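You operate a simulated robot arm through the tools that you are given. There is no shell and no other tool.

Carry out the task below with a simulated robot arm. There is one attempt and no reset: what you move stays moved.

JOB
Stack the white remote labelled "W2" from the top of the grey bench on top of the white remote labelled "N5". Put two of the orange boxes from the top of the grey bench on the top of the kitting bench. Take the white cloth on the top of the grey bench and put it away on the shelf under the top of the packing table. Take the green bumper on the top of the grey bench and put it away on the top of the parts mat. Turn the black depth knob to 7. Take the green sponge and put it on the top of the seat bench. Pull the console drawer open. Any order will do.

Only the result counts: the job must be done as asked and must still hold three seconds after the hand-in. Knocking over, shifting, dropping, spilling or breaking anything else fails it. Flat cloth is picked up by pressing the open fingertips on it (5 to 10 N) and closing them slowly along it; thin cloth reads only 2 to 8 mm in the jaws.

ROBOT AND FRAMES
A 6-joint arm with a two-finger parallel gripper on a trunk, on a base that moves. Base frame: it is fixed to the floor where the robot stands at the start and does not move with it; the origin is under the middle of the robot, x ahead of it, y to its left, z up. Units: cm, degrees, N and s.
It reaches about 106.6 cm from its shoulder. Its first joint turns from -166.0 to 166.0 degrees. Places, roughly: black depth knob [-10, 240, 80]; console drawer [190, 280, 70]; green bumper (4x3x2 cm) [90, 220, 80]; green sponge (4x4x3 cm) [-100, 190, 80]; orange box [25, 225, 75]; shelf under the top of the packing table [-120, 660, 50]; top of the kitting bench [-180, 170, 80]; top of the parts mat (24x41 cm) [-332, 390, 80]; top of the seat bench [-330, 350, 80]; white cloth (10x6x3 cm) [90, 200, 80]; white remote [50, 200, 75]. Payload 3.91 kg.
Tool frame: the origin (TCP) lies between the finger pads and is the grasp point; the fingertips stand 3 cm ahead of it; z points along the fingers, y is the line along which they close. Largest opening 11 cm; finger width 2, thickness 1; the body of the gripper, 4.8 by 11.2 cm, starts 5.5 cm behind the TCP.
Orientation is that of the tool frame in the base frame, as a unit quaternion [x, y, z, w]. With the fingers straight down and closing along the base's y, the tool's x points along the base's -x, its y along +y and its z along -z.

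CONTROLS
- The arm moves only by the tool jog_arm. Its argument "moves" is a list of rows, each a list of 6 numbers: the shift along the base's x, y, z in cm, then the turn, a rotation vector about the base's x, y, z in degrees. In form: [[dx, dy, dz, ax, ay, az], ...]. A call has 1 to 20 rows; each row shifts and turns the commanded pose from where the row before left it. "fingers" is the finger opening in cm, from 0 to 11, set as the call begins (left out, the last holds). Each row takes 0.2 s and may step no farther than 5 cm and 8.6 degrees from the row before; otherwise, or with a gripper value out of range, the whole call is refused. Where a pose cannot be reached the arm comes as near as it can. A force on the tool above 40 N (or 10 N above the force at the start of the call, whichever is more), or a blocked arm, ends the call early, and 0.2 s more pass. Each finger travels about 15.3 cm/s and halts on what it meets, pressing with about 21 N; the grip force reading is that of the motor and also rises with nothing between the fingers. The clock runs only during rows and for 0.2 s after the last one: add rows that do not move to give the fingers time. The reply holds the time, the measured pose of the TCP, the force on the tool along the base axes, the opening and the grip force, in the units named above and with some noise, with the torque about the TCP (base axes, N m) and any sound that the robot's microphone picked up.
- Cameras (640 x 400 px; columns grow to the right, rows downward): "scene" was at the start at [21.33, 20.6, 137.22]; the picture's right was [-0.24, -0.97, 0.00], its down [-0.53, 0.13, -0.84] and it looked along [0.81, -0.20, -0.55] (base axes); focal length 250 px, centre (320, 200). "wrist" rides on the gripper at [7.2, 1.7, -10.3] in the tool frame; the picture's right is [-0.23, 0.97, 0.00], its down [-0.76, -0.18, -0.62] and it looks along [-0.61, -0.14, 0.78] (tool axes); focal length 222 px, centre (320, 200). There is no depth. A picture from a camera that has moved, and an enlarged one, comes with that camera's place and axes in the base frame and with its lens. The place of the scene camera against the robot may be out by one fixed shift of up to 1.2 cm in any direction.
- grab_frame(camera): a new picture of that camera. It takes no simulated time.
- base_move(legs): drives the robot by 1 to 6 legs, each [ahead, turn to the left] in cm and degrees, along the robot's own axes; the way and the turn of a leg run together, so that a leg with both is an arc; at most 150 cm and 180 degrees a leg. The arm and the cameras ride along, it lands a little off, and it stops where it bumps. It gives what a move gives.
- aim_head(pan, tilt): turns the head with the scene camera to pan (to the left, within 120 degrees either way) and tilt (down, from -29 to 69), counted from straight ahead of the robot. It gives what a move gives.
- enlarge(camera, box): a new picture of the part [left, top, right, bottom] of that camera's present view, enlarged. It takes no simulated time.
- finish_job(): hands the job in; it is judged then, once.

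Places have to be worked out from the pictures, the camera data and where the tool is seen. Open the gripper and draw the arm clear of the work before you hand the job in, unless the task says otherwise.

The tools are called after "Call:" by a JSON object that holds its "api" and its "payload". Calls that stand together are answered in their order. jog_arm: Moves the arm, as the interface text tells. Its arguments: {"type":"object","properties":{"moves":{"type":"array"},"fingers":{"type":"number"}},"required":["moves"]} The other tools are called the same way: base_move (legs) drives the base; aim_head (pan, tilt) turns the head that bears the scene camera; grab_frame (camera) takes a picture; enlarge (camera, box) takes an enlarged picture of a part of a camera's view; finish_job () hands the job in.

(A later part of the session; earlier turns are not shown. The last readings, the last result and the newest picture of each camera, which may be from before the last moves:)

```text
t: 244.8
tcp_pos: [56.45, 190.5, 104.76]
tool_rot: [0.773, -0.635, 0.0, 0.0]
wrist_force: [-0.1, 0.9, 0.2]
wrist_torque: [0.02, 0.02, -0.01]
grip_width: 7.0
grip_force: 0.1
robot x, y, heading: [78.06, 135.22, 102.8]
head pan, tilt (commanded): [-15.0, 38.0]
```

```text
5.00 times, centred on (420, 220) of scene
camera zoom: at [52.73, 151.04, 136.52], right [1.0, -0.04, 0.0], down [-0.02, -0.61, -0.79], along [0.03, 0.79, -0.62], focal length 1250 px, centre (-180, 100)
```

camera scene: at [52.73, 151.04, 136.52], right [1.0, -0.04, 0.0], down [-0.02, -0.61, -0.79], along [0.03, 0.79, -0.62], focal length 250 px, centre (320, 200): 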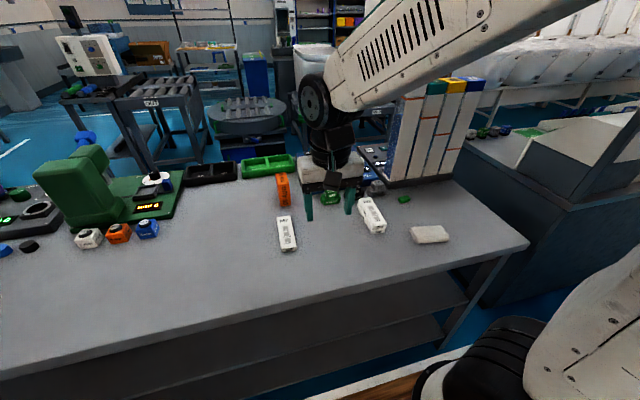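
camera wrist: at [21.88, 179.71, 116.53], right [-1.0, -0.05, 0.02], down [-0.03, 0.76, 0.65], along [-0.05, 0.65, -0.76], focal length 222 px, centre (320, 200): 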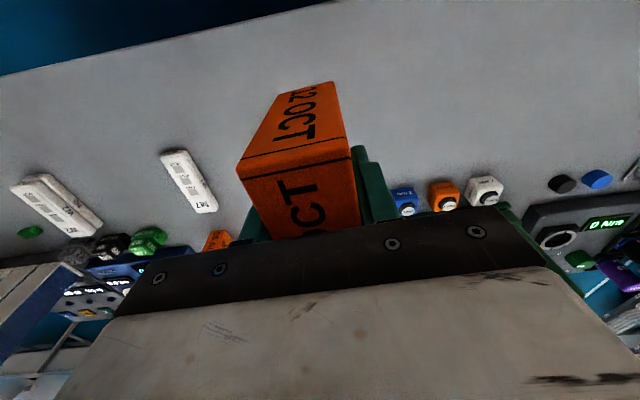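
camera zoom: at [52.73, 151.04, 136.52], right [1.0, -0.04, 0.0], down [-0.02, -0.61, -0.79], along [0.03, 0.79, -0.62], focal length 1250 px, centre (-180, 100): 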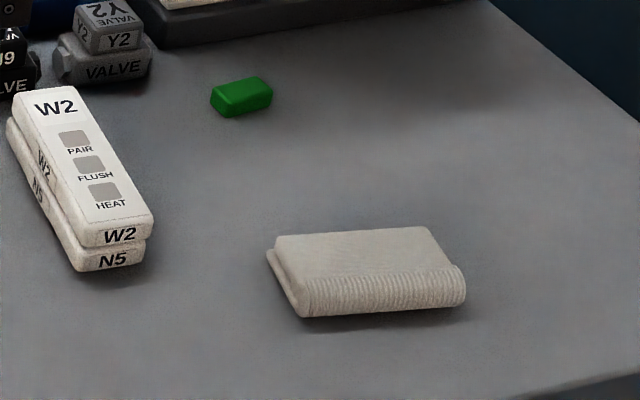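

Cloth: about 10×5.3×2 cm, centre ≈ (88.4,204.4), long side along x; bumper at ≈ (85.6,221). I move above the cloth with fingers set to close along its short side (y).

Call:
{"api": "jog_arm", "payload": {"moves": [[3.2, 1.39, -0.5, 0, 0, 8.2], [3.2, 1.39, -0.5, 0, 0, 8.2], [3.2, 1.39, -0.5, 0, 0, 8.2], [3.2, 1.39, -0.5, 0, 0, 8.2], [3.2, 1.39, -0.5, 0, 0, 8.2], [3.2, 1.39, -0.5, 0, 0, 8.2], [3.2, 1.39, -0.5, 0, 0, 8.2], [3.2, 1.39, -0.5, 0, 0, 8.2], [3.2, 1.39, -0.5, 0, 0, 8.2], [3.2, 1.39, -0.5, 0, 0, 8.2], [0, 0, 0, 0, 0, 0], [0, 0, 0, 0, 0, 0]], "fingers": 9}}

Call:
{"api": "grab_frame", "payload": {"camera": "wrist"}}

Call:
{"api": "grab_frame", "payload": {"camera": "scene"}}

```text
t: 247.4
tcp_pos: [88.68, 204.4, 99.87]
tool_rot: [1.0, 0.029, 0.0, -0.001]
wrist_force: [0.3, 0.1, -0.3]
wrist_torque: [-0.02, 0.0, 0.01]
grip_width: 9.01
grip_force: 0.2
robot x, y, heading: [78.81, 135.65, 102.7]
head pan, tilt (commanded): [-15.0, 38.0]
```

```text
taken
camera wrist: at [95.93, 203.08, 110.02], right [-0.17, -0.98, 0.0], down [-0.77, 0.13, 0.62], along [-0.61, 0.11, -0.78], focal length 222 px, centre (320, 200)
```

wrist: 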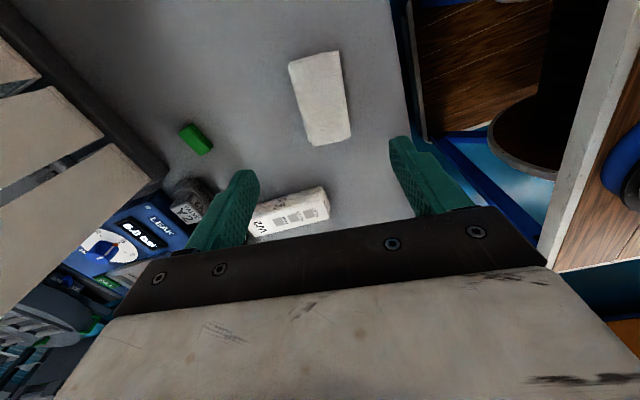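

```text
taken
camera scene: at [52.75, 151.04, 136.51], right [1.0, -0.04, 0.0], down [-0.02, -0.62, -0.79], along [0.03, 0.79, -0.62], focal length 250 px, centre (320, 200)
```

scene: 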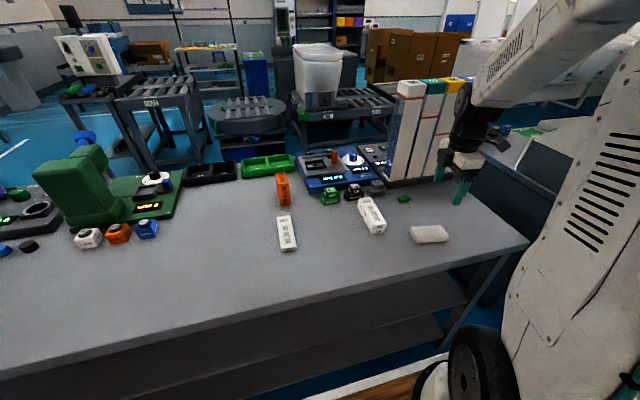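

The cloth is well centred (88.3,204.1). I descend with the fingers open at 9 cm around it.

Call:
{"api": "jog_arm", "payload": {"moves": [[-0.3, -0.25, -4, 0, 0, 0], [0, 0, -4.5, 0, 0, 0], [0, 0, -4, 0, 0, 0], [0, 0, -2.5, 0, 0, 0], [0, 0, -1, 0, 0, 0], [0, 0, -0.4, 0, 0, 0], [0, 0, 0, 0, 0, 0]]}}

Call:
{"api": "enlarge", "payload": {"camera": "scene", "box": [370, 180, 490, 260]}}

Call:
{"api": "grab_frame", "payload": {"camera": "wrist"}}

```text
t: 249.0
tcp_pos: [88.16, 204.12, 83.2]
tool_rot: [1.0, 0.028, 0.0, -0.001]
wrist_force: [0.3, 0.6, -0.5]
wrist_torque: [0.0, -0.01, 0.0]
grip_width: 9.0
grip_force: 0.1
robot x, y, heading: [78.44, 135.78, 102.7]
head pan, tilt (commanded): [-15.0, 38.0]
```

```text
5.00 times, centred on (430, 220) of scene
camera zoom: at [52.75, 151.04, 136.51], right [1.0, -0.04, 0.0], down [-0.02, -0.62, -0.79], along [0.03, 0.79, -0.62], focal length 1250 px, centre (-230, 100)
```

zoom: 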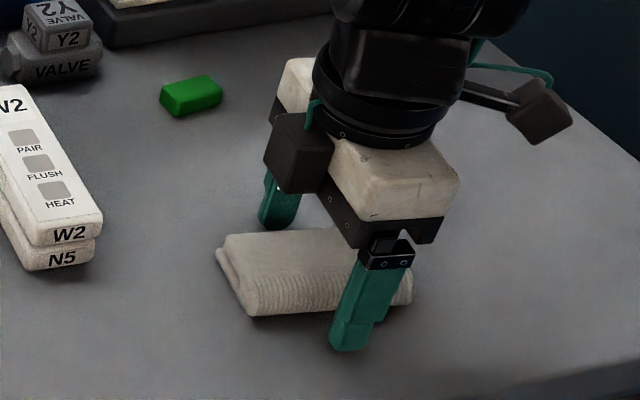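

```text
taken
camera wrist: at [95.4, 202.84, 93.47], right [-0.17, -0.98, 0.0], down [-0.77, 0.13, 0.62], along [-0.61, 0.11, -0.78], focal length 222 px, centre (320, 200)
```

wrist: 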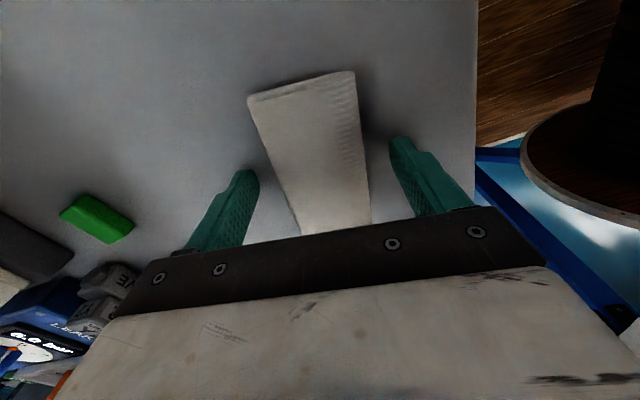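

Fingers straddle the cloth. I close gradually and watch the width and grip force.

Call:
{"api": "jog_arm", "payload": {"moves": [[0, 0, 0, 0, 0, 0], [0, 0, 0, 0, 0, 0]], "fingers": 5.5}}

Call:
{"api": "jog_arm", "payload": {"moves": [[0, 0, 0, 0, 0, 0], [0, 0, 0, 0, 0, 0], [0, 0, 0, 0, 0, 0]], "fingers": 0}}

Call:
{"api": "grab_frame", "payload": {"camera": "wrist"}}

```text
t: 249.6
tcp_pos: [88.1, 204.13, 83.15]
tool_rot: [1.0, 0.028, 0.0, 0.0]
wrist_force: [-0.3, 0.6, 0.4]
wrist_torque: [-0.02, -0.01, 0.01]
grip_width: 5.89
grip_force: 20.8
robot x, y, heading: [78.3, 135.68, 103.0]
head pan, tilt (commanded): [-15.0, 38.0]
```

```text
t: 250.4
tcp_pos: [88.09, 204.22, 83.3]
tool_rot: [1.0, 0.028, 0.0, -0.001]
wrist_force: [-0.1, 0.2, 0.1]
wrist_torque: [0.01, 0.0, 0.0]
grip_width: 5.9
grip_force: 20.7
robot x, y, heading: [78.69, 135.85, 102.9]
head pan, tilt (commanded): [-15.0, 38.0]
```

```text
taken
camera wrist: at [95.4, 202.85, 93.49], right [-0.17, -0.98, 0.0], down [-0.77, 0.13, 0.62], along [-0.61, 0.11, -0.78], focal length 222 px, centre (320, 200)
```

wrist: 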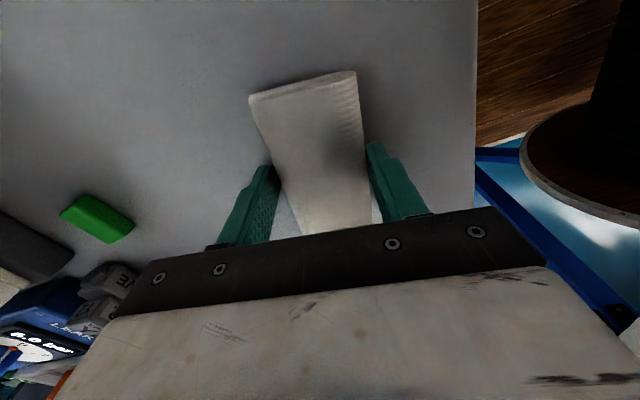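

The cloth is held at 5.9 cm width. I lift it and retract toward the robot.

Call:
{"api": "jog_arm", "payload": {"moves": [[0, 0, 1, 0, 0, 0], [0, 0, 3, 0, 0, 0], [0, 0, 4.5, 0, 0, 0], [0, 0, 4.5, 0, 0, 0], [0, 0, 4.5, 0, 0, 0], [-1, -3.5, 2, 0, 0, 0], [-1, -3.5, 2, 0, 0, 0], [-1, -3.5, 0, 0, 0, 0], [0, 0, 0, 0, 0, 0]]}}

Call:
{"api": "grab_frame", "payload": {"camera": "wrist"}}

Call:
{"api": "grab_frame", "payload": {"camera": "scene"}}

```text
t: 252.4
tcp_pos: [84.92, 193.69, 104.92]
tool_rot: [1.0, 0.028, -0.001, -0.001]
wrist_force: [-0.2, -0.4, -0.4]
wrist_torque: [-0.03, -0.01, 0.0]
grip_width: 5.89
grip_force: 21.0
robot x, y, heading: [78.7, 135.57, 102.8]
head pan, tilt (commanded): [-15.0, 38.0]
```

```text
taken
camera wrist: at [92.22, 192.36, 115.17], right [-0.17, -0.98, 0.0], down [-0.77, 0.13, 0.62], along [-0.61, 0.11, -0.78], focal length 222 px, centre (320, 200)
```

wrist: 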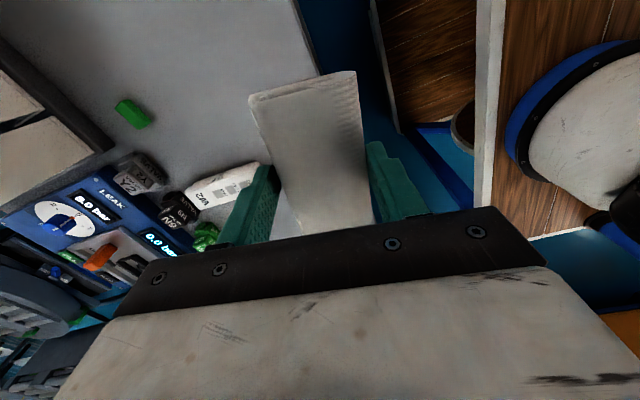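

```text
taken
camera scene: at [52.74, 151.05, 136.51], right [1.0, -0.04, 0.0], down [-0.02, -0.62, -0.79], along [0.03, 0.79, -0.62], focal length 250 px, centre (320, 200)
```

scene: 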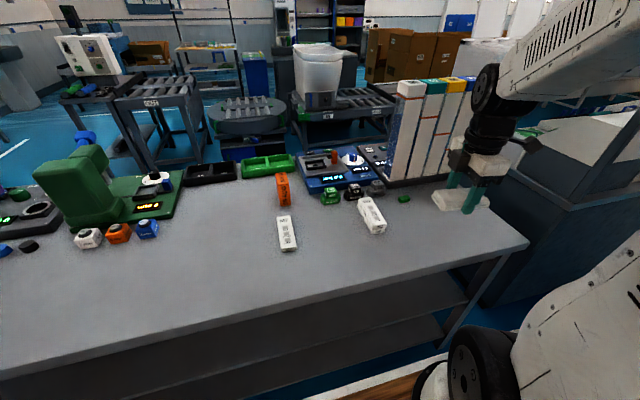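

The cloth is firmly held. I start the right-hand route: back off, and drive to about (270,-110), then look.

Call:
{"api": "base_move", "payload": {"legs": [[-40, 0], [0, -151], [138, 0], [138, 0], [0, 48]]}}

Call:
{"api": "aim_head", "payload": {"pan": 30, "tilt": 15}}

Call:
{"api": "grab_frame", "payload": {"camera": "scene"}}

```text
t: 276.3
tcp_pos: [326.38, -125.84, 104.82]
tool_rot: [-0.658, 0.753, 0.0, 0.001]
wrist_force: [-0.2, 0.3, -0.4]
wrist_torque: [0.0, 0.0, -0.01]
grip_width: 5.88
grip_force: 21.1
robot x, y, heading: [270.94, -108.31, 2.1]
head pan, tilt (commanded): [-15.0, 38.0]
```

```text
t: 277.4
tcp_pos: [326.42, -125.8, 104.92]
tool_rot: [-0.658, 0.753, 0.0, 0.001]
wrist_force: [-0.2, 0.7, -0.7]
wrist_torque: [-0.01, -0.02, 0.03]
grip_width: 5.88
grip_force: 21.0
robot x, y, heading: [270.77, -108.24, 1.9]
head pan, tilt (commanded): [30.0, 15.0]
```

```text
taken
camera scene: at [290.48, -80.52, 140.16], right [0.53, -0.85, 0.0], down [-0.22, -0.14, -0.97], along [0.82, 0.51, -0.26], focal length 250 px, centre (320, 200)
```

scene: 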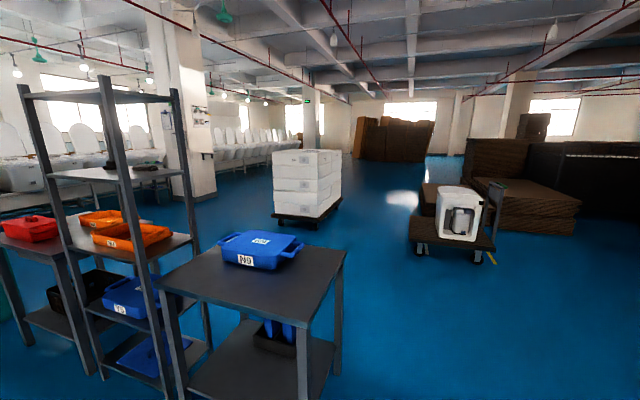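

The area behind the tables is open (white stack at x≥550, tables end at x≈395). I drive to (450,-100) and north to about (450,180).

Call:
{"api": "base_move", "payload": {"legs": [[90, 0], [92, 0], [0, 88], [140, 0], [140, 0]]}}

Call:
{"api": "aim_head", "payload": {"pan": 30, "tilt": 15}}

Call:
{"api": "grab_frame", "payload": {"camera": "scene"}}

Call:
{"api": "aim_head", "payload": {"pan": 75, "tilt": 15}}

Call:
{"api": "grab_frame", "payload": {"camera": "scene"}}

```text
t: 303.5
tcp_pos: [483.35, 231.51, 104.96]
tool_rot: [0.993, -0.116, 0.0, -0.001]
wrist_force: [-0.2, 0.6, 0.2]
wrist_torque: [-0.03, -0.03, 0.05]
grip_width: 5.89
grip_force: 21.3
robot x, y, heading: [460.88, 177.76, 86.5]
head pan, tilt (commanded): [30.0, 15.0]
```

```text
t: 304.1
tcp_pos: [483.28, 231.61, 104.92]
tool_rot: [0.993, -0.116, 0.001, -0.001]
wrist_force: [-0.6, 0.6, -0.2]
wrist_torque: [0.02, -0.03, -0.01]
grip_width: 5.91
grip_force: 21.5
robot x, y, heading: [460.75, 177.82, 86.5]
head pan, tilt (commanded): [30.0, 15.0]
```

```text
taken
camera scene: at [433.62, 199.82, 140.17], right [0.9, 0.44, 0.0], down [0.11, -0.23, -0.97], along [-0.43, 0.87, -0.26], focal length 250 px, centre (320, 200)
```

scene: 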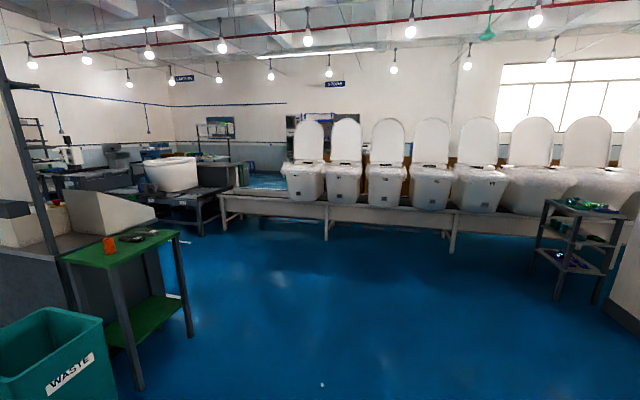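

```text
t: 305.2
tcp_pos: [483.25, 231.54, 104.97]
tool_rot: [0.993, -0.115, 0.0, -0.001]
wrist_force: [0.4, -0.2, -0.1]
wrist_torque: [0.02, 0.02, -0.01]
grip_width: 5.91
grip_force: 21.1
robot x, y, heading: [460.99, 177.77, 86.4]
head pan, tilt (commanded): [75.0, 15.0]
```

```text
taken
camera scene: at [428.92, 194.44, 140.17], right [0.32, 0.95, 0.0], down [0.25, -0.08, -0.97], along [-0.92, 0.31, -0.26], focal length 250 px, centre (320, 200)
```

scene: 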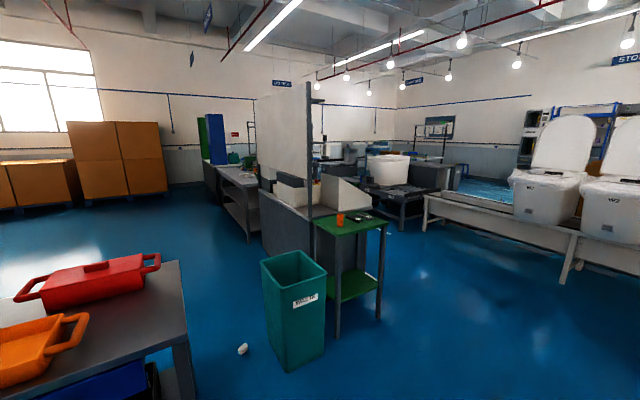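

The right side opens into a broad aisle between the console row and the toilet conveyor. I drive to about (350,340) and face along the aisle (heading ~192°).

Call:
{"api": "base_move", "payload": {"legs": [[0, 38], [100, 0], [96, 0], [0, 68]]}}

Call:
{"api": "aim_head", "payload": {"pan": 0, "tilt": 15}}

Call:
{"api": "grab_frame", "payload": {"camera": "scene"}}

Call:
{"api": "aim_head", "payload": {"pan": 40, "tilt": 25}}

Call:
{"api": "grab_frame", "payload": {"camera": "scene"}}

```text
t: 319.9
tcp_pos: [291.39, 346.21, 104.95]
tool_rot: [0.682, 0.732, -0.002, -0.001]
wrist_force: [-0.3, 0.3, -0.1]
wrist_torque: [0.02, 0.0, 0.01]
grip_width: 5.89
grip_force: 20.9
robot x, y, heading: [349.6, 340.69, -166.1]
head pan, tilt (commanded): [75.0, 15.0]
```

```text
t: 321.4
tcp_pos: [291.43, 346.26, 104.82]
tool_rot: [0.681, 0.733, 0.0, -0.001]
wrist_force: [-0.2, -0.9, -0.4]
wrist_torque: [0.0, 0.01, 0.02]
grip_width: 5.85
grip_force: 20.6
robot x, y, heading: [349.49, 340.53, -166.0]
head pan, tilt (commanded): [0.0, 15.0]
```

```text
taken
camera scene: at [333.13, 311.81, 140.17], right [-0.24, 0.97, 0.0], down [0.25, 0.06, -0.97], along [-0.94, -0.23, -0.26], focal length 250 px, centre (320, 200)
```

scene: 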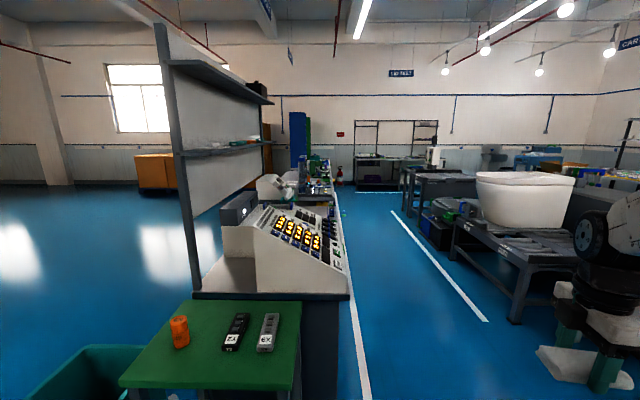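

```text
t: 322.4
tcp_pos: [291.4, 346.17, 104.91]
tool_rot: [0.681, 0.732, 0.0, -0.001]
wrist_force: [0.0, -0.2, 0.4]
wrist_torque: [-0.01, -0.02, 0.01]
grip_width: 5.92
grip_force: 21.0
robot x, y, heading: [349.77, 340.6, -166.1]
head pan, tilt (commanded): [40.0, 25.0]
```

```text
taken
camera scene: at [336.75, 306.61, 138.55], right [-0.81, 0.59, 0.0], down [0.25, 0.34, -0.91], along [-0.54, -0.73, -0.42], focal length 250 px, centre (320, 200)
```

scene: 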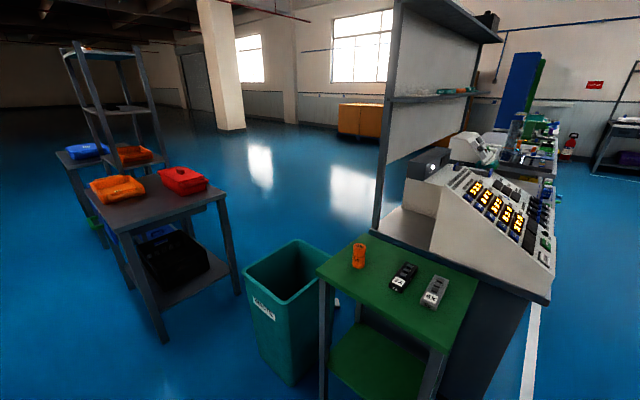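

The aisle behind the benches is about 115 cm wide, marked with white lines. I move to its middle and drive along it toward the left end.

Call:
{"api": "base_move", "payload": {"legs": [[0, -27.5], [125, 0], [0, 25.5]]}}

Call:
{"api": "aim_head", "payload": {"pan": 0, "tilt": 20}}

Call:
{"api": "grab_frame", "payload": {"camera": "scene"}}

Call:
{"api": "aim_head", "payload": {"pan": 65, "tilt": 35}}

Call:
{"api": "grab_frame", "payload": {"camera": "scene"}}

```text
t: 331.5
tcp_pos: [169.44, 381.2, 104.89]
tool_rot: [0.705, 0.71, -0.001, 0.0]
wrist_force: [-0.1, -0.4, -0.3]
wrist_torque: [0.0, 0.01, -0.04]
grip_width: 5.87
grip_force: 20.8
robot x, y, heading: [226.9, 371.97, -169.5]
head pan, tilt (commanded): [40.0, 25.0]
```

```text
t: 332.6
tcp_pos: [169.3, 381.03, 104.9]
tool_rot: [0.704, 0.711, 0.0, -0.001]
wrist_force: [-0.3, -0.4, -0.4]
wrist_torque: [0.0, -0.03, 0.01]
grip_width: 5.9
grip_force: 20.9
robot x, y, heading: [227.21, 371.85, -169.5]
head pan, tilt (commanded): [0.0, 20.0]
```

```text
taken
camera scene: at [208.97, 344.17, 139.35], right [-0.18, 0.98, 0.0], down [0.34, 0.06, -0.94], along [-0.92, -0.17, -0.34], focal length 250 px, centre (320, 200)
```

scene: 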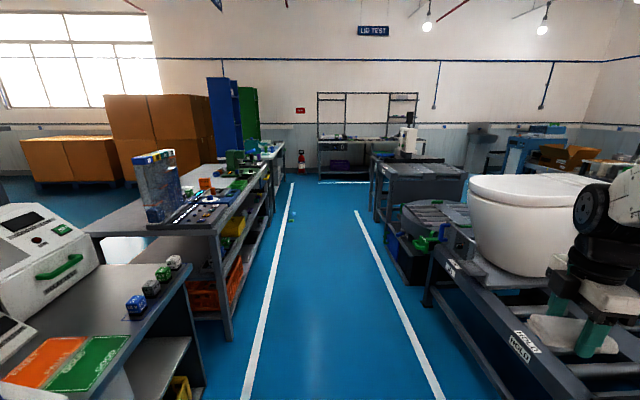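

```text
t: 333.9
tcp_pos: [169.37, 381.15, 104.97]
tool_rot: [0.704, 0.71, 0.0, 0.0]
wrist_force: [-0.9, 0.0, 0.1]
wrist_torque: [0.01, 0.0, 0.01]
grip_width: 5.91
grip_force: 21.0
robot x, y, heading: [227.12, 371.87, -169.8]
head pan, tilt (commanded): [65.0, 35.0]
```

```text
taken
camera scene: at [215.88, 337.32, 136.97], right [-0.97, 0.26, 0.0], down [0.15, 0.55, -0.82], along [-0.21, -0.79, -0.57], focal length 250 px, centre (320, 200)
```

scene: 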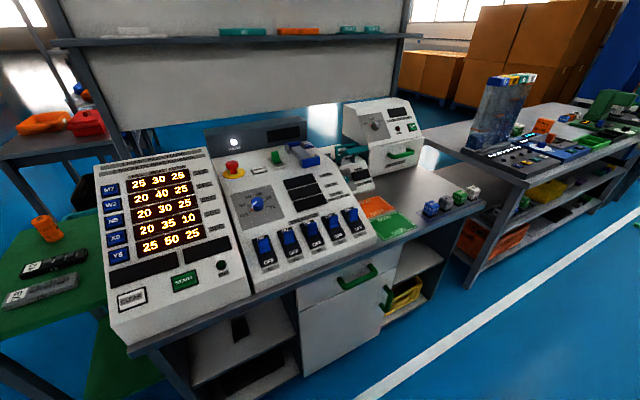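

I can see the console drawer with its green horizontal handle at about (190,289,70) on the aisle side – I'll open it later with a free hand. I continue along the aisle with the cloth.

Call:
{"api": "base_move", "payload": {"legs": [[0, 2.5], [140, 0], [140, 0], [130, 0]]}}

Call:
{"api": "aim_head", "payload": {"pan": -40, "tilt": 15}}

Call:
{"api": "grab_frame", "payload": {"camera": "scene"}}

Call:
{"api": "aim_head", "payload": {"pan": 0, "tilt": 15}}

Call:
{"api": "grab_frame", "payload": {"camera": "scene"}}

```text
t: 354.0
tcp_pos: [-228.29, 277.15, 104.99]
tool_rot: [0.672, 0.741, 0.0, -0.001]
wrist_force: [-0.3, 0.6, -0.3]
wrist_torque: [-0.03, -0.01, -0.01]
grip_width: 5.88
grip_force: 21.1
robot x, y, heading: [-170.16, 273.28, -165.0]
head pan, tilt (commanded): [65.0, 35.0]
```

```text
t: 355.8
tcp_pos: [-228.46, 277.32, 105.03]
tool_rot: [0.672, 0.741, -0.001, -0.001]
wrist_force: [0.3, 0.5, -0.4]
wrist_torque: [0.01, -0.03, 0.02]
grip_width: 5.9
grip_force: 20.7
robot x, y, heading: [-170.22, 272.78, -165.1]
head pan, tilt (commanded): [-40.0, 15.0]
```

```text
taken
camera scene: at [-185.28, 250.26, 140.17], right [0.42, 0.91, 0.0], down [0.24, -0.11, -0.97], along [-0.88, 0.4, -0.26], focal length 250 px, centre (320, 200)
```

scene: 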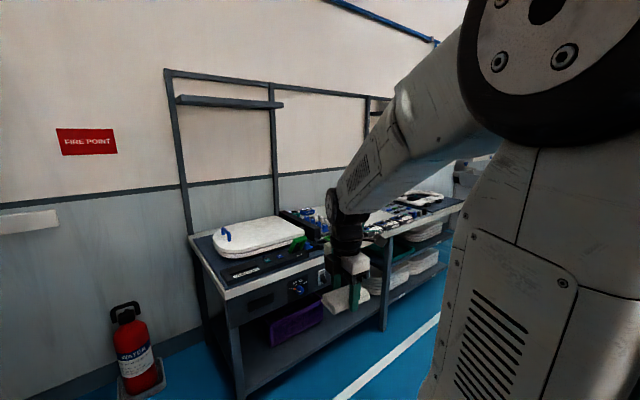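

```text
t: 356.9
tcp_pos: [-228.33, 277.32, 104.82]
tool_rot: [0.673, 0.74, -0.001, 0.0]
wrist_force: [1.0, 0.1, -0.6]
wrist_torque: [0.01, 0.01, -0.01]
grip_width: 5.89
grip_force: 21.1
robot x, y, heading: [-169.88, 273.17, -165.0]
head pan, tilt (commanded): [0.0, 15.0]
```

```text
taken
camera scene: at [-185.81, 243.9, 140.17], right [-0.26, 0.97, 0.0], down [0.25, 0.07, -0.97], along [-0.93, -0.25, -0.26], focal length 250 px, centre (320, 200)
```

scene: 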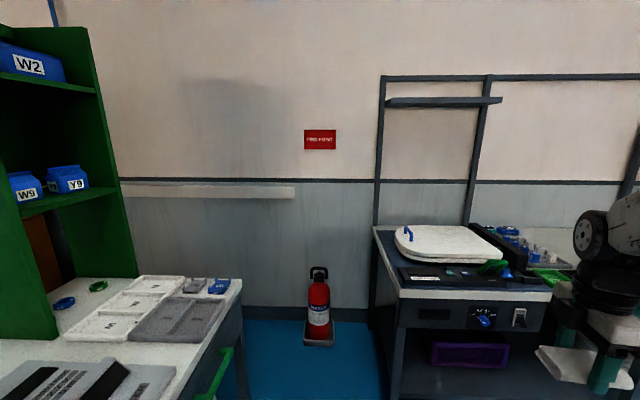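

I'm now in the open area behind the kitting bench (the left gap is blocked by a fire extinguisher, so the right route was the right choice). I turn to face north and look for the packing table.

Call:
{"api": "base_move", "payload": {"legs": [[0, -92]]}}

Call:
{"api": "aim_head", "payload": {"pan": 0, "tilt": 15}}

Call:
{"api": "grab_frame", "payload": {"camera": "scene"}}

Call:
{"api": "aim_head", "payload": {"pan": -35, "tilt": 15}}

Call:
{"api": "grab_frame", "payload": {"camera": "scene"}}

```text
t: 361.2
tcp_pos: [-162.95, 331.22, 104.96]
tool_rot: [1.0, 0.021, 0.0, -0.001]
wrist_force: [0.5, 0.0, -0.4]
wrist_torque: [0.01, 0.0, 0.01]
grip_width: 5.88
grip_force: 20.9
robot x, y, heading: [-170.21, 273.31, 102.1]
head pan, tilt (commanded): [0.0, 15.0]
```

```text
t: 361.8
tcp_pos: [-162.91, 331.19, 105.01]
tool_rot: [1.0, 0.022, 0.0, -0.001]
wrist_force: [-0.9, -0.9, -0.2]
wrist_torque: [-0.01, -0.01, -0.01]
grip_width: 5.89
grip_force: 20.3
robot x, y, heading: [-170.47, 273.13, 102.3]
head pan, tilt (commanded): [0.0, 15.0]
```

```text
taken
camera scene: at [-198.1, 289.31, 140.17], right [0.98, 0.21, 0.0], down [0.05, -0.25, -0.97], along [-0.2, 0.94, -0.26], focal length 250 px, centre (320, 200)
```

scene: 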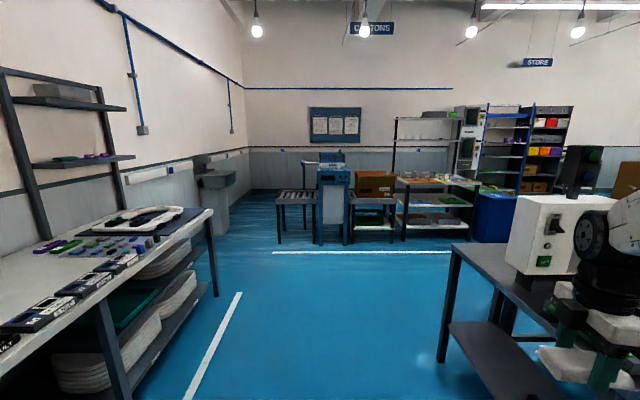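

```text
t: 362.8
tcp_pos: [-162.9, 331.21, 104.97]
tool_rot: [1.0, 0.021, 0.0, -0.001]
wrist_force: [0.8, -0.5, 0.0]
wrist_torque: [0.05, 0.02, 0.02]
grip_width: 5.89
grip_force: 20.8
robot x, y, heading: [-169.98, 273.24, 102.2]
head pan, tilt (commanded): [-35.0, 15.0]
```

```text
taken
camera scene: at [-192.52, 288.79, 140.17], right [0.92, -0.39, 0.0], down [-0.1, -0.24, -0.97], along [0.37, 0.89, -0.26], focal length 250 px, centre (320, 200)
```

scene: 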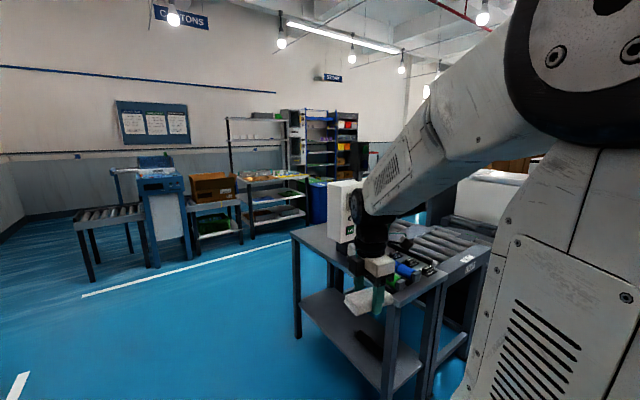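

The packing table with the upright frame is at (430,180) in the picture. I enlarge it.

Call:
{"api": "enlarge", "payload": {"camera": "scene", "box": [180, 100, 320, 260]}}

Call:
{"api": "aim_head", "payload": {"pan": -10, "tilt": 15}}

Call:
{"api": "enlarge", "payload": {"camera": "scene", "box": [320, 100, 480, 240]}}

```text
2.50 times, centred on (250, 180) of scene
camera zoom: at [-192.52, 288.79, 140.17], right [0.92, -0.39, 0.0], down [-0.1, -0.24, -0.97], along [0.37, 0.89, -0.26], focal length 625 px, centre (495, 250)
```

zoom: 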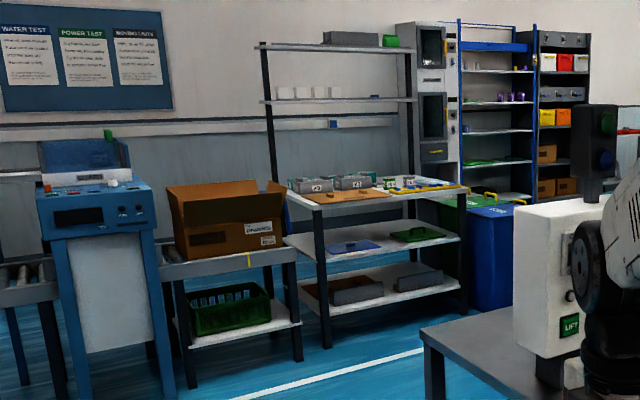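

```text
t: 363.7
tcp_pos: [-162.92, 331.04, 104.91]
tool_rot: [1.0, 0.021, -0.001, -0.001]
wrist_force: [0.3, -0.2, 0.5]
wrist_torque: [-0.01, 0.01, -0.02]
grip_width: 5.87
grip_force: 20.9
robot x, y, heading: [-170.33, 273.36, 102.3]
head pan, tilt (commanded): [-10.0, 15.0]
```

```text
2.86 times, centred on (400, 170) of scene
camera zoom: at [-196.48, 289.51, 140.17], right [1.0, 0.04, 0.0], down [0.01, -0.26, -0.97], along [-0.04, 0.97, -0.26], focal length 715 px, centre (91, 286)
```

zoom: 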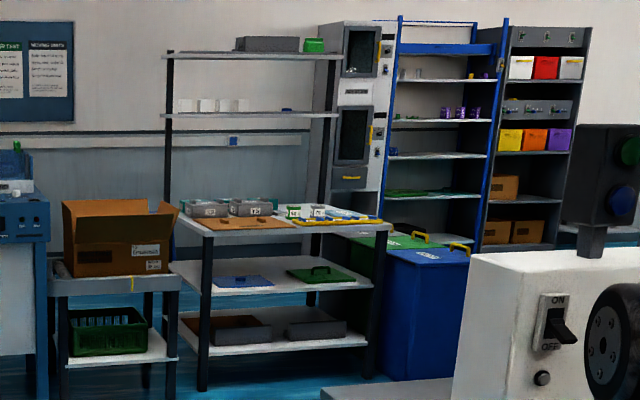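

The packing table's middle shelf (z≈50) carries a blue and a green lid with free spots between; its front edge is at about (-155,617)–(-69,636). I drive north past the test machine and stop in front of the table.

Call:
{"api": "base_move", "payload": {"legs": [[110, 0], [105, 0], [0, -74], [128, 0], [0, 74]]}}

Call:
{"api": "aim_head", "payload": {"pan": -10, "tilt": 25}}

Call:
{"api": "grab_frame", "payload": {"camera": "scene"}}

```text
t: 386.7
tcp_pos: [-83.67, 590.32, 104.92]
tool_rot: [1.0, -0.012, 0.001, -0.001]
wrist_force: [0.3, 0.6, 0.0]
wrist_torque: [0.01, 0.0, 0.01]
grip_width: 5.88
grip_force: 21.0
robot x, y, heading: [-94.83, 532.85, 98.2]
head pan, tilt (commanded): [-10.0, 15.0]
```

```text
t: 387.4
tcp_pos: [-83.63, 590.27, 104.93]
tool_rot: [1.0, -0.013, 0.0, -0.001]
wrist_force: [-1.2, 0.9, -0.5]
wrist_torque: [0.01, 0.0, 0.01]
grip_width: 5.86
grip_force: 21.6
robot x, y, heading: [-94.81, 532.95, 98.3]
head pan, tilt (commanded): [-10.0, 25.0]
```

```text
taken
camera scene: at [-119.91, 550.87, 138.55], right [1.0, -0.03, 0.0], down [-0.01, -0.42, -0.91], along [0.03, 0.91, -0.42], focal length 250 px, centre (320, 200)
```

scene: 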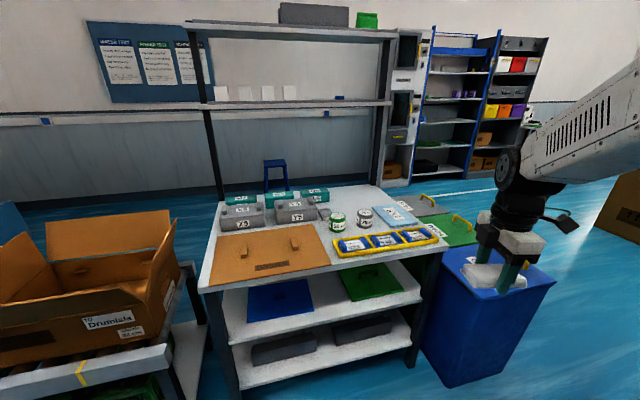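

I'm in front of the packing table. I enlarge the shelf.

Call:
{"api": "enlarge", "payload": {"camera": "scene", "box": [200, 240, 460, 390]}}

```text
2.46 times, centred on (330, 315) of scene
camera zoom: at [-119.91, 550.87, 138.55], right [1.0, -0.03, 0.0], down [-0.01, -0.42, -0.91], along [0.03, 0.91, -0.42], focal length 616 px, centre (295, -83)
```

zoom: 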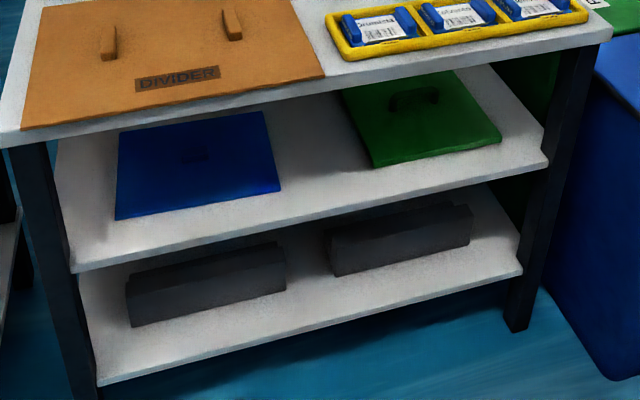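

The gap between the lids (about 17 cm wide, centred near (-113,638)) is a free place on the shelf. I'll enter with the gripper pitched 30° below horizontal and camera side up; first I shift the hand over and turn its yaw toward +92°.

Call:
{"api": "jog_arm", "payload": {"moves": [[-1.69, -0.36, 0, 0, 0, 8.4], [-1.69, -0.36, 0, 0, 0, 8.4], [-1.69, -0.36, 0, 0, 0, 8.4], [-1.69, -0.36, 0, 0, 0, 8.4], [-1.69, -0.36, 0, 0, 0, 8.4], [-1.69, -0.36, 0, 0, 0, 8.4], [-1.69, -0.36, 0, 0, 0, 8.4], [-1.69, -0.36, 0, 0, 0, 8.4], [-1.69, -0.36, 0, 0, 0, 8.4], [-1.69, -0.36, 0, 0, 0, 8.4], [-1.69, -0.36, 0, 0, 0, 7], [0, 0, 0, 0, 0, 0]]}}

Call:
{"api": "grab_frame", "payload": {"camera": "scene"}}

```text
t: 390.0
tcp_pos: [-102.22, 586.31, 104.81]
tool_rot: [0.71, 0.704, 0.0, -0.001]
wrist_force: [0.3, -0.6, -0.6]
wrist_torque: [0.02, 0.0, 0.05]
grip_width: 5.86
grip_force: 21.0
robot x, y, heading: [-94.77, 532.87, 98.6]
head pan, tilt (commanded): [-10.0, 25.0]
```

```text
taken
camera scene: at [-119.92, 550.87, 138.54], right [1.0, -0.03, 0.0], down [-0.01, -0.42, -0.91], along [0.03, 0.91, -0.42], focal length 250 px, centre (320, 200)
```

scene: 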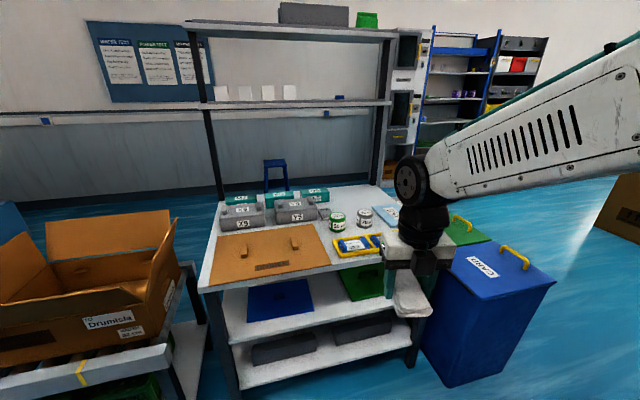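

Yaw reached 89.5°. Now I pitch the tool forward by 60° in place.

Call:
{"api": "jog_arm", "payload": {"moves": [[0, 0, 0, 7.34, 1.56, 0], [0, 0, 0, 7.34, 1.56, 0], [0, 0, 0, 7.34, 1.56, 0], [0, 0, 0, 7.34, 1.56, 0], [0, 0, 0, 7.34, 1.56, 0], [0, 0, 0, 7.34, 1.56, 0], [0, 0, 0, 7.34, 1.56, 0], [0, 0, 0, 7.34, 1.56, 0], [0, 0, 0, 0, 0, 0]]}}

Call:
{"api": "grab_frame", "payload": {"camera": "scene"}}

Call:
{"api": "grab_frame", "payload": {"camera": "wrist"}}

```text
t: 392.0
tcp_pos: [-104.42, 595.54, 114.93]
tool_rot: [0.619, 0.613, 0.267, -0.412]
wrist_force: [0.1, 0.5, -0.7]
wrist_torque: [-0.03, 0.0, -0.02]
grip_width: 5.89
grip_force: 21.0
out of reach, approached as far as the arm can: row 3, 4, 5, 6, 7, 8
robot x, y, heading: [-94.7, 533.15, 98.4]
head pan, tilt (commanded): [-10.0, 25.0]
```

```text
taken
camera scene: at [-119.92, 550.87, 138.54], right [1.0, -0.03, 0.0], down [-0.01, -0.42, -0.91], along [0.03, 0.91, -0.42], focal length 250 px, centre (320, 200)
```

scene: 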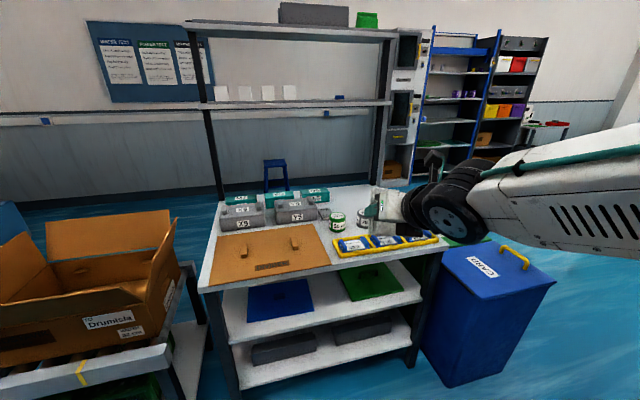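

```text
taken
camera wrist: at [-100.3, 590.97, 125.89], right [0.93, -0.04, -0.37], down [-0.15, -0.95, -0.28], along [-0.34, 0.31, -0.89], focal length 222 px, centre (320, 200)
```

wrist: 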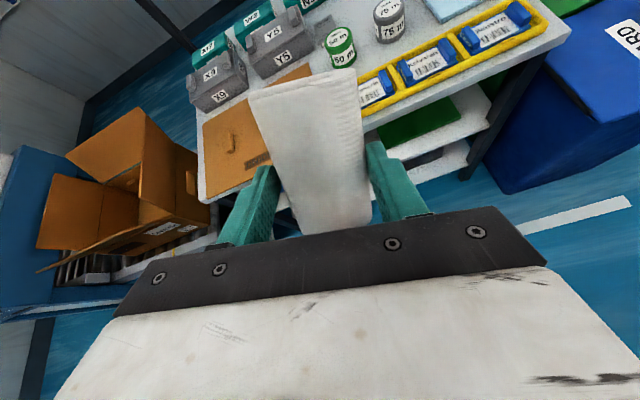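

The orientation (30° below horizontal) is reached, though the position drifted up and forward. I lower step by step in front of the table, checking reach.

Call:
{"api": "jog_arm", "payload": {"moves": [[0, 0, -4, 0, 0, 0], [0, 0, -4, 0, 0, 0], [0, 0, -4, 0, 0, 0], [0, 0, 0, 0, 0, 0]]}}

```text
t: 393.0
tcp_pos: [-104.99, 599.03, 111.65]
tool_rot: [0.617, 0.608, 0.273, -0.419]
wrist_force: [0.2, -0.2, -0.3]
wrist_torque: [-0.03, 0.01, 0.0]
grip_width: 5.88
grip_force: 20.8
out of reach, approached as far as the arm can: row 1, 2, 3
robot x, y, heading: [-94.78, 533.06, 98.3]
head pan, tilt (commanded): [-10.0, 25.0]
```

The wrist would have to be too close to the shoulder here, so I back the base up 16 cm and then lower again.

Call:
{"api": "base_move", "payload": {"legs": [[-16, 0]]}}

Call:
{"api": "jog_arm", "payload": {"moves": [[-2, 4, 0, 0, 0, 0], [-2, 4, 0, 0, 0, 0], [-1, 4, -2, 0, 0, 0], [0, 0, -4, 0, 0, 0], [0, 0, -4, 0, 0, 0], [0, 0, 0, 0, 0, 0]]}}

```text
t: 394.4
tcp_pos: [-102.91, 583.3, 111.56]
tool_rot: [0.615, 0.61, 0.272, -0.419]
wrist_force: [0.1, 0.0, -0.9]
wrist_torque: [-0.03, -0.04, 0.0]
grip_width: 5.89
grip_force: 20.7
robot x, y, heading: [-92.13, 517.29, 98.3]
head pan, tilt (commanded): [-10.0, 25.0]
```

```text
t: 395.8
tcp_pos: [-108.82, 595.24, 101.79]
tool_rot: [0.618, 0.609, 0.274, -0.416]
wrist_force: [0.5, 0.8, -0.6]
wrist_torque: [0.0, -0.02, 0.02]
grip_width: 5.89
grip_force: 20.8
out of reach, approached as far as the arm can: row 5
robot x, y, heading: [-92.69, 516.99, 98.6]
head pan, tilt (commanded): [-10.0, 25.0]
```

I try lowering while moving a bit further forward (staying well in front of the table edge).

Call:
{"api": "jog_arm", "payload": {"moves": [[-0.9, 4, -1, 0, 0, 0], [-0.9, 4, -1, 0, 0, 0], [0, 0, -4, 0, 0, 0], [0, 0, -4, 0, 0, 0], [0, 0, -4, 0, 0, 0], [0, 0, 0, 0, 0, 0]]}}

Call:
{"api": "grab_frame", "payload": {"camera": "scene"}}

```text
t: 397.2
tcp_pos: [-114.0, 602.66, 89.2]
tool_rot: [0.618, 0.608, 0.275, -0.416]
wrist_force: [-0.5, -0.2, -0.5]
wrist_torque: [-0.02, 0.0, -0.02]
grip_width: 5.91
grip_force: 21.0
out of reach, approached as far as the arm can: row 1, 2, 3, 4, 5
robot x, y, heading: [-92.57, 517.25, 98.6]
head pan, tilt (commanded): [-10.0, 25.0]
```

```text
taken
camera scene: at [-117.66, 535.18, 138.54], right [1.0, -0.03, 0.0], down [-0.01, -0.42, -0.91], along [0.03, 0.91, -0.42], focal length 250 px, centre (320, 200)
```

scene: 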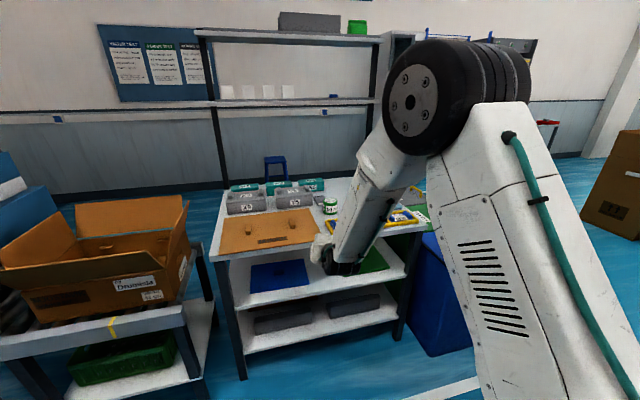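

The roll joint is at its limit with the camera side up. I roll the gripper by ~180° about its own axis (camera below, mid-range of the joint); the pitched camera still clears the shelf.

Call:
{"api": "jog_arm", "payload": {"moves": [[0, 0, 0, -1.47, 7.03, -4.35], [0, 0, 0, -1.47, 7.03, -4.35], [0, 0, 0, -1.47, 7.03, -4.35], [0, 0, 0, -1.47, 7.03, -4.35], [0, 0, 0, -1.47, 7.03, -4.35], [0, 0, 0, -1.47, 7.03, -4.35], [0, 0, 0, -1.47, 7.03, -4.35], [0, 0, 0, -1.47, 7.03, -4.35], [0, 0, 0, -1.47, 7.03, -4.35], [0, 0, 0, -1.47, 7.03, -4.35], [0, 0, 0, -1.47, 7.03, -4.35], [0, 0, 0, -1.47, 7.03, -4.35], [0, 0, 0, -1.47, 7.03, -4.35], [0, 0, 0, -1.47, 7.03, -4.35], [0, 0, 0, -1.47, 7.03, -4.35], [0, 0, 0, -1.47, 7.03, -4.35], [0, 0, 0, -1.47, 7.03, -4.35], [0, 0, 0, -1.47, 7.03, -4.35], [0, 0, 0, -1.47, 7.03, -4.35], [0, 0, 0, -1.47, 7.03, -4.35]]}}

Call:
{"api": "grab_frame", "payload": {"camera": "scene"}}

```text
t: 401.4
tcp_pos: [-114.24, 602.41, 88.95]
tool_rot: [0.677, -0.555, -0.375, -0.305]
wrist_force: [0.8, 0.5, 0.2]
wrist_torque: [-0.03, -0.01, 0.0]
grip_width: 5.88
grip_force: 20.8
robot x, y, heading: [-92.5, 517.0, 98.8]
head pan, tilt (commanded): [-10.0, 25.0]
```

```text
taken
camera scene: at [-117.67, 535.19, 138.54], right [1.0, -0.03, 0.0], down [-0.01, -0.42, -0.91], along [0.03, 0.91, -0.42], focal length 250 px, centre (320, 200)
```

scene: 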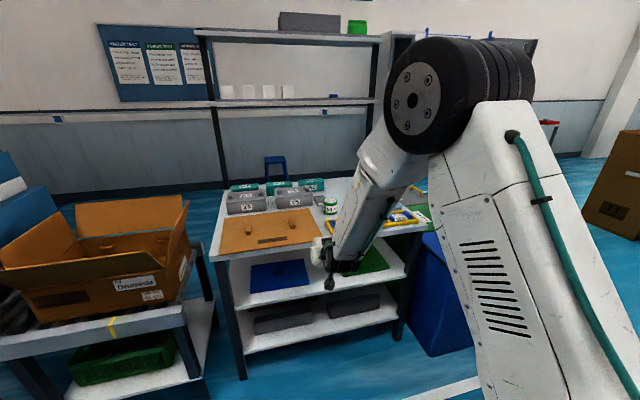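

Roll and pitch are right now (tool y horizontal along the shelf). I lower in front of the table toward shelf height, shifting toward the gap's centre line.

Call:
{"api": "jog_arm", "payload": {"moves": [[1, 0.2, -3.9, 0, 0, 0], [1, 0.2, -3.9, 0, 0, 0], [1, 0.2, -3.9, 0, 0, 0], [1, 0.2, -3.9, 0, 0, 0], [1, 0.2, -3.9, 0, 0, 0], [1, 0.2, -3.9, 0, 0, 0], [1, 0.2, -3.5, 0, 0, 0], [0, 0, 0, 0, 0, 0]]}}

Call:
{"api": "grab_frame", "payload": {"camera": "scene"}}

Call:
{"api": "grab_frame", "payload": {"camera": "wrist"}}

```text
t: 403.2
tcp_pos: [-115.22, 606.46, 65.75]
tool_rot: [0.683, -0.551, -0.351, -0.326]
wrist_force: [0.2, -0.5, -0.5]
wrist_torque: [-0.02, 0.02, -0.01]
grip_width: 5.91
grip_force: 20.8
out of reach, approached as far as the arm can: row 1, 2, 3, 4, 5, 6, 7
robot x, y, heading: [-91.98, 517.79, 98.3]
head pan, tilt (commanded): [-10.0, 25.0]
```

```text
taken
camera scene: at [-117.67, 535.19, 138.54], right [1.0, -0.03, 0.0], down [-0.01, -0.42, -0.91], along [0.03, 0.91, -0.42], focal length 250 px, centre (320, 200)
```

scene: 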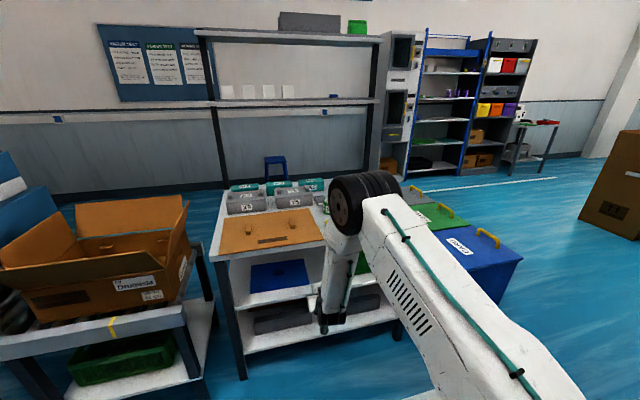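

```text
taken
camera wrist: at [-114.48, 593.72, 65.11], right [-0.99, -0.06, 0.13], down [0.14, -0.09, 0.99], along [-0.04, 0.99, 0.09], focal length 222 px, centre (320, 200)
```

wrist: 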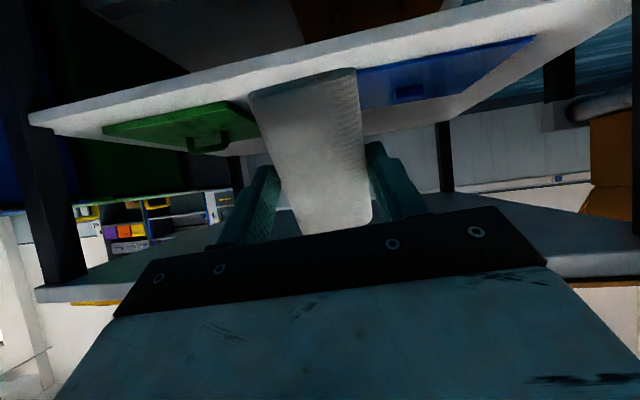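

The wrist joint can't bend that much this close; the arm must be more extended. I back the base 20 cm, then set the approach pose with the arm further out.

Call:
{"api": "base_move", "payload": {"legs": [[-20, 0]]}}

Call:
{"api": "jog_arm", "payload": {"moves": [[0, 4, 0, 0, 0, 0], [1.5, 4, -0.5, 0, 0, 0], [1.5, 4, -1, 0, 0, 0], [0, 0, 0, 0, 0, 0]]}}

```text
t: 404.9
tcp_pos: [-111.82, 586.1, 65.82]
tool_rot: [0.682, -0.553, -0.35, -0.327]
wrist_force: [0.5, 0.8, -0.6]
wrist_torque: [0.02, 0.02, -0.03]
grip_width: 5.89
grip_force: 21.1
robot x, y, heading: [-89.37, 496.9, 98.2]
head pan, tilt (commanded): [-10.0, 25.0]
```

```text
t: 405.9
tcp_pos: [-110.86, 598.16, 64.69]
tool_rot: [0.68, -0.556, -0.344, -0.331]
wrist_force: [-0.2, -0.5, 0.3]
wrist_torque: [0.01, 0.03, 0.0]
grip_width: 5.9
grip_force: 21.1
out of reach, approached as far as the arm can: row 2, 3
robot x, y, heading: [-89.26, 496.7, 98.0]
head pan, tilt (commanded): [-10.0, 25.0]
```

It seems the tool's azimuth must lag the arm's azimuth by ~16°, so I turn the tool slightly right (to ~90° azimuth) and position it again at shelf height in front of the table.

Call:
{"api": "jog_arm", "payload": {"moves": [[0, 0, 0, 0, 0, -3.5], [0, 0, 0, 0, 0, -3.5], [0, 3, -1, 0, 0, 0], [0, 3, -1, 0, 0, 0], [0, 0, 0, 0, 0, 0]]}}

Call:
{"api": "grab_frame", "payload": {"camera": "wrist"}}

Call:
{"api": "grab_frame", "payload": {"camera": "scene"}}

```text
t: 407.1
tcp_pos: [-110.99, 604.43, 62.67]
tool_rot: [0.648, -0.593, -0.329, -0.346]
wrist_force: [0.0, -0.6, -0.8]
wrist_torque: [0.01, 0.0, 0.03]
grip_width: 5.89
grip_force: 20.8
robot x, y, heading: [-89.61, 496.96, 98.2]
head pan, tilt (commanded): [-10.0, 25.0]
```

```text
taken
camera wrist: at [-111.98, 591.63, 62.01], right [-0.99, 0.07, 0.13], down [0.13, -0.1, 0.99], along [0.08, 0.99, 0.09], focal length 222 px, centre (320, 200)
```

wrist: 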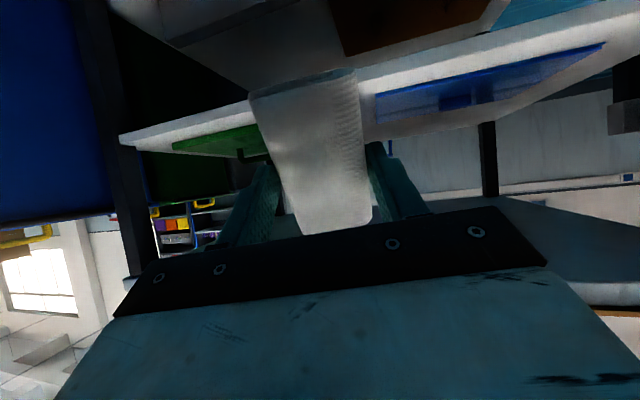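

```text
taken
camera scene: at [-114.65, 514.89, 138.54], right [1.0, -0.03, 0.0], down [-0.01, -0.42, -0.91], along [0.03, 0.91, -0.42], focal length 250 px, centre (320, 200)
```

scene: 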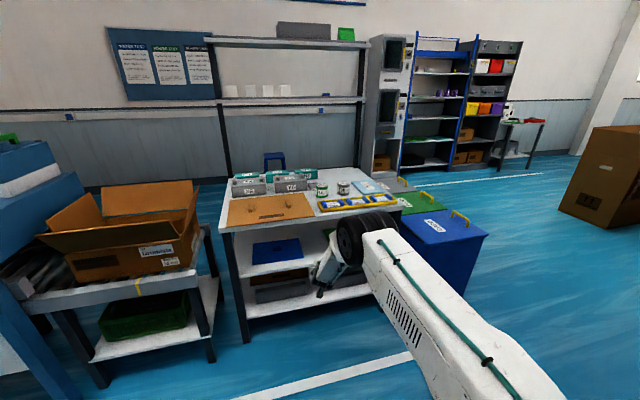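

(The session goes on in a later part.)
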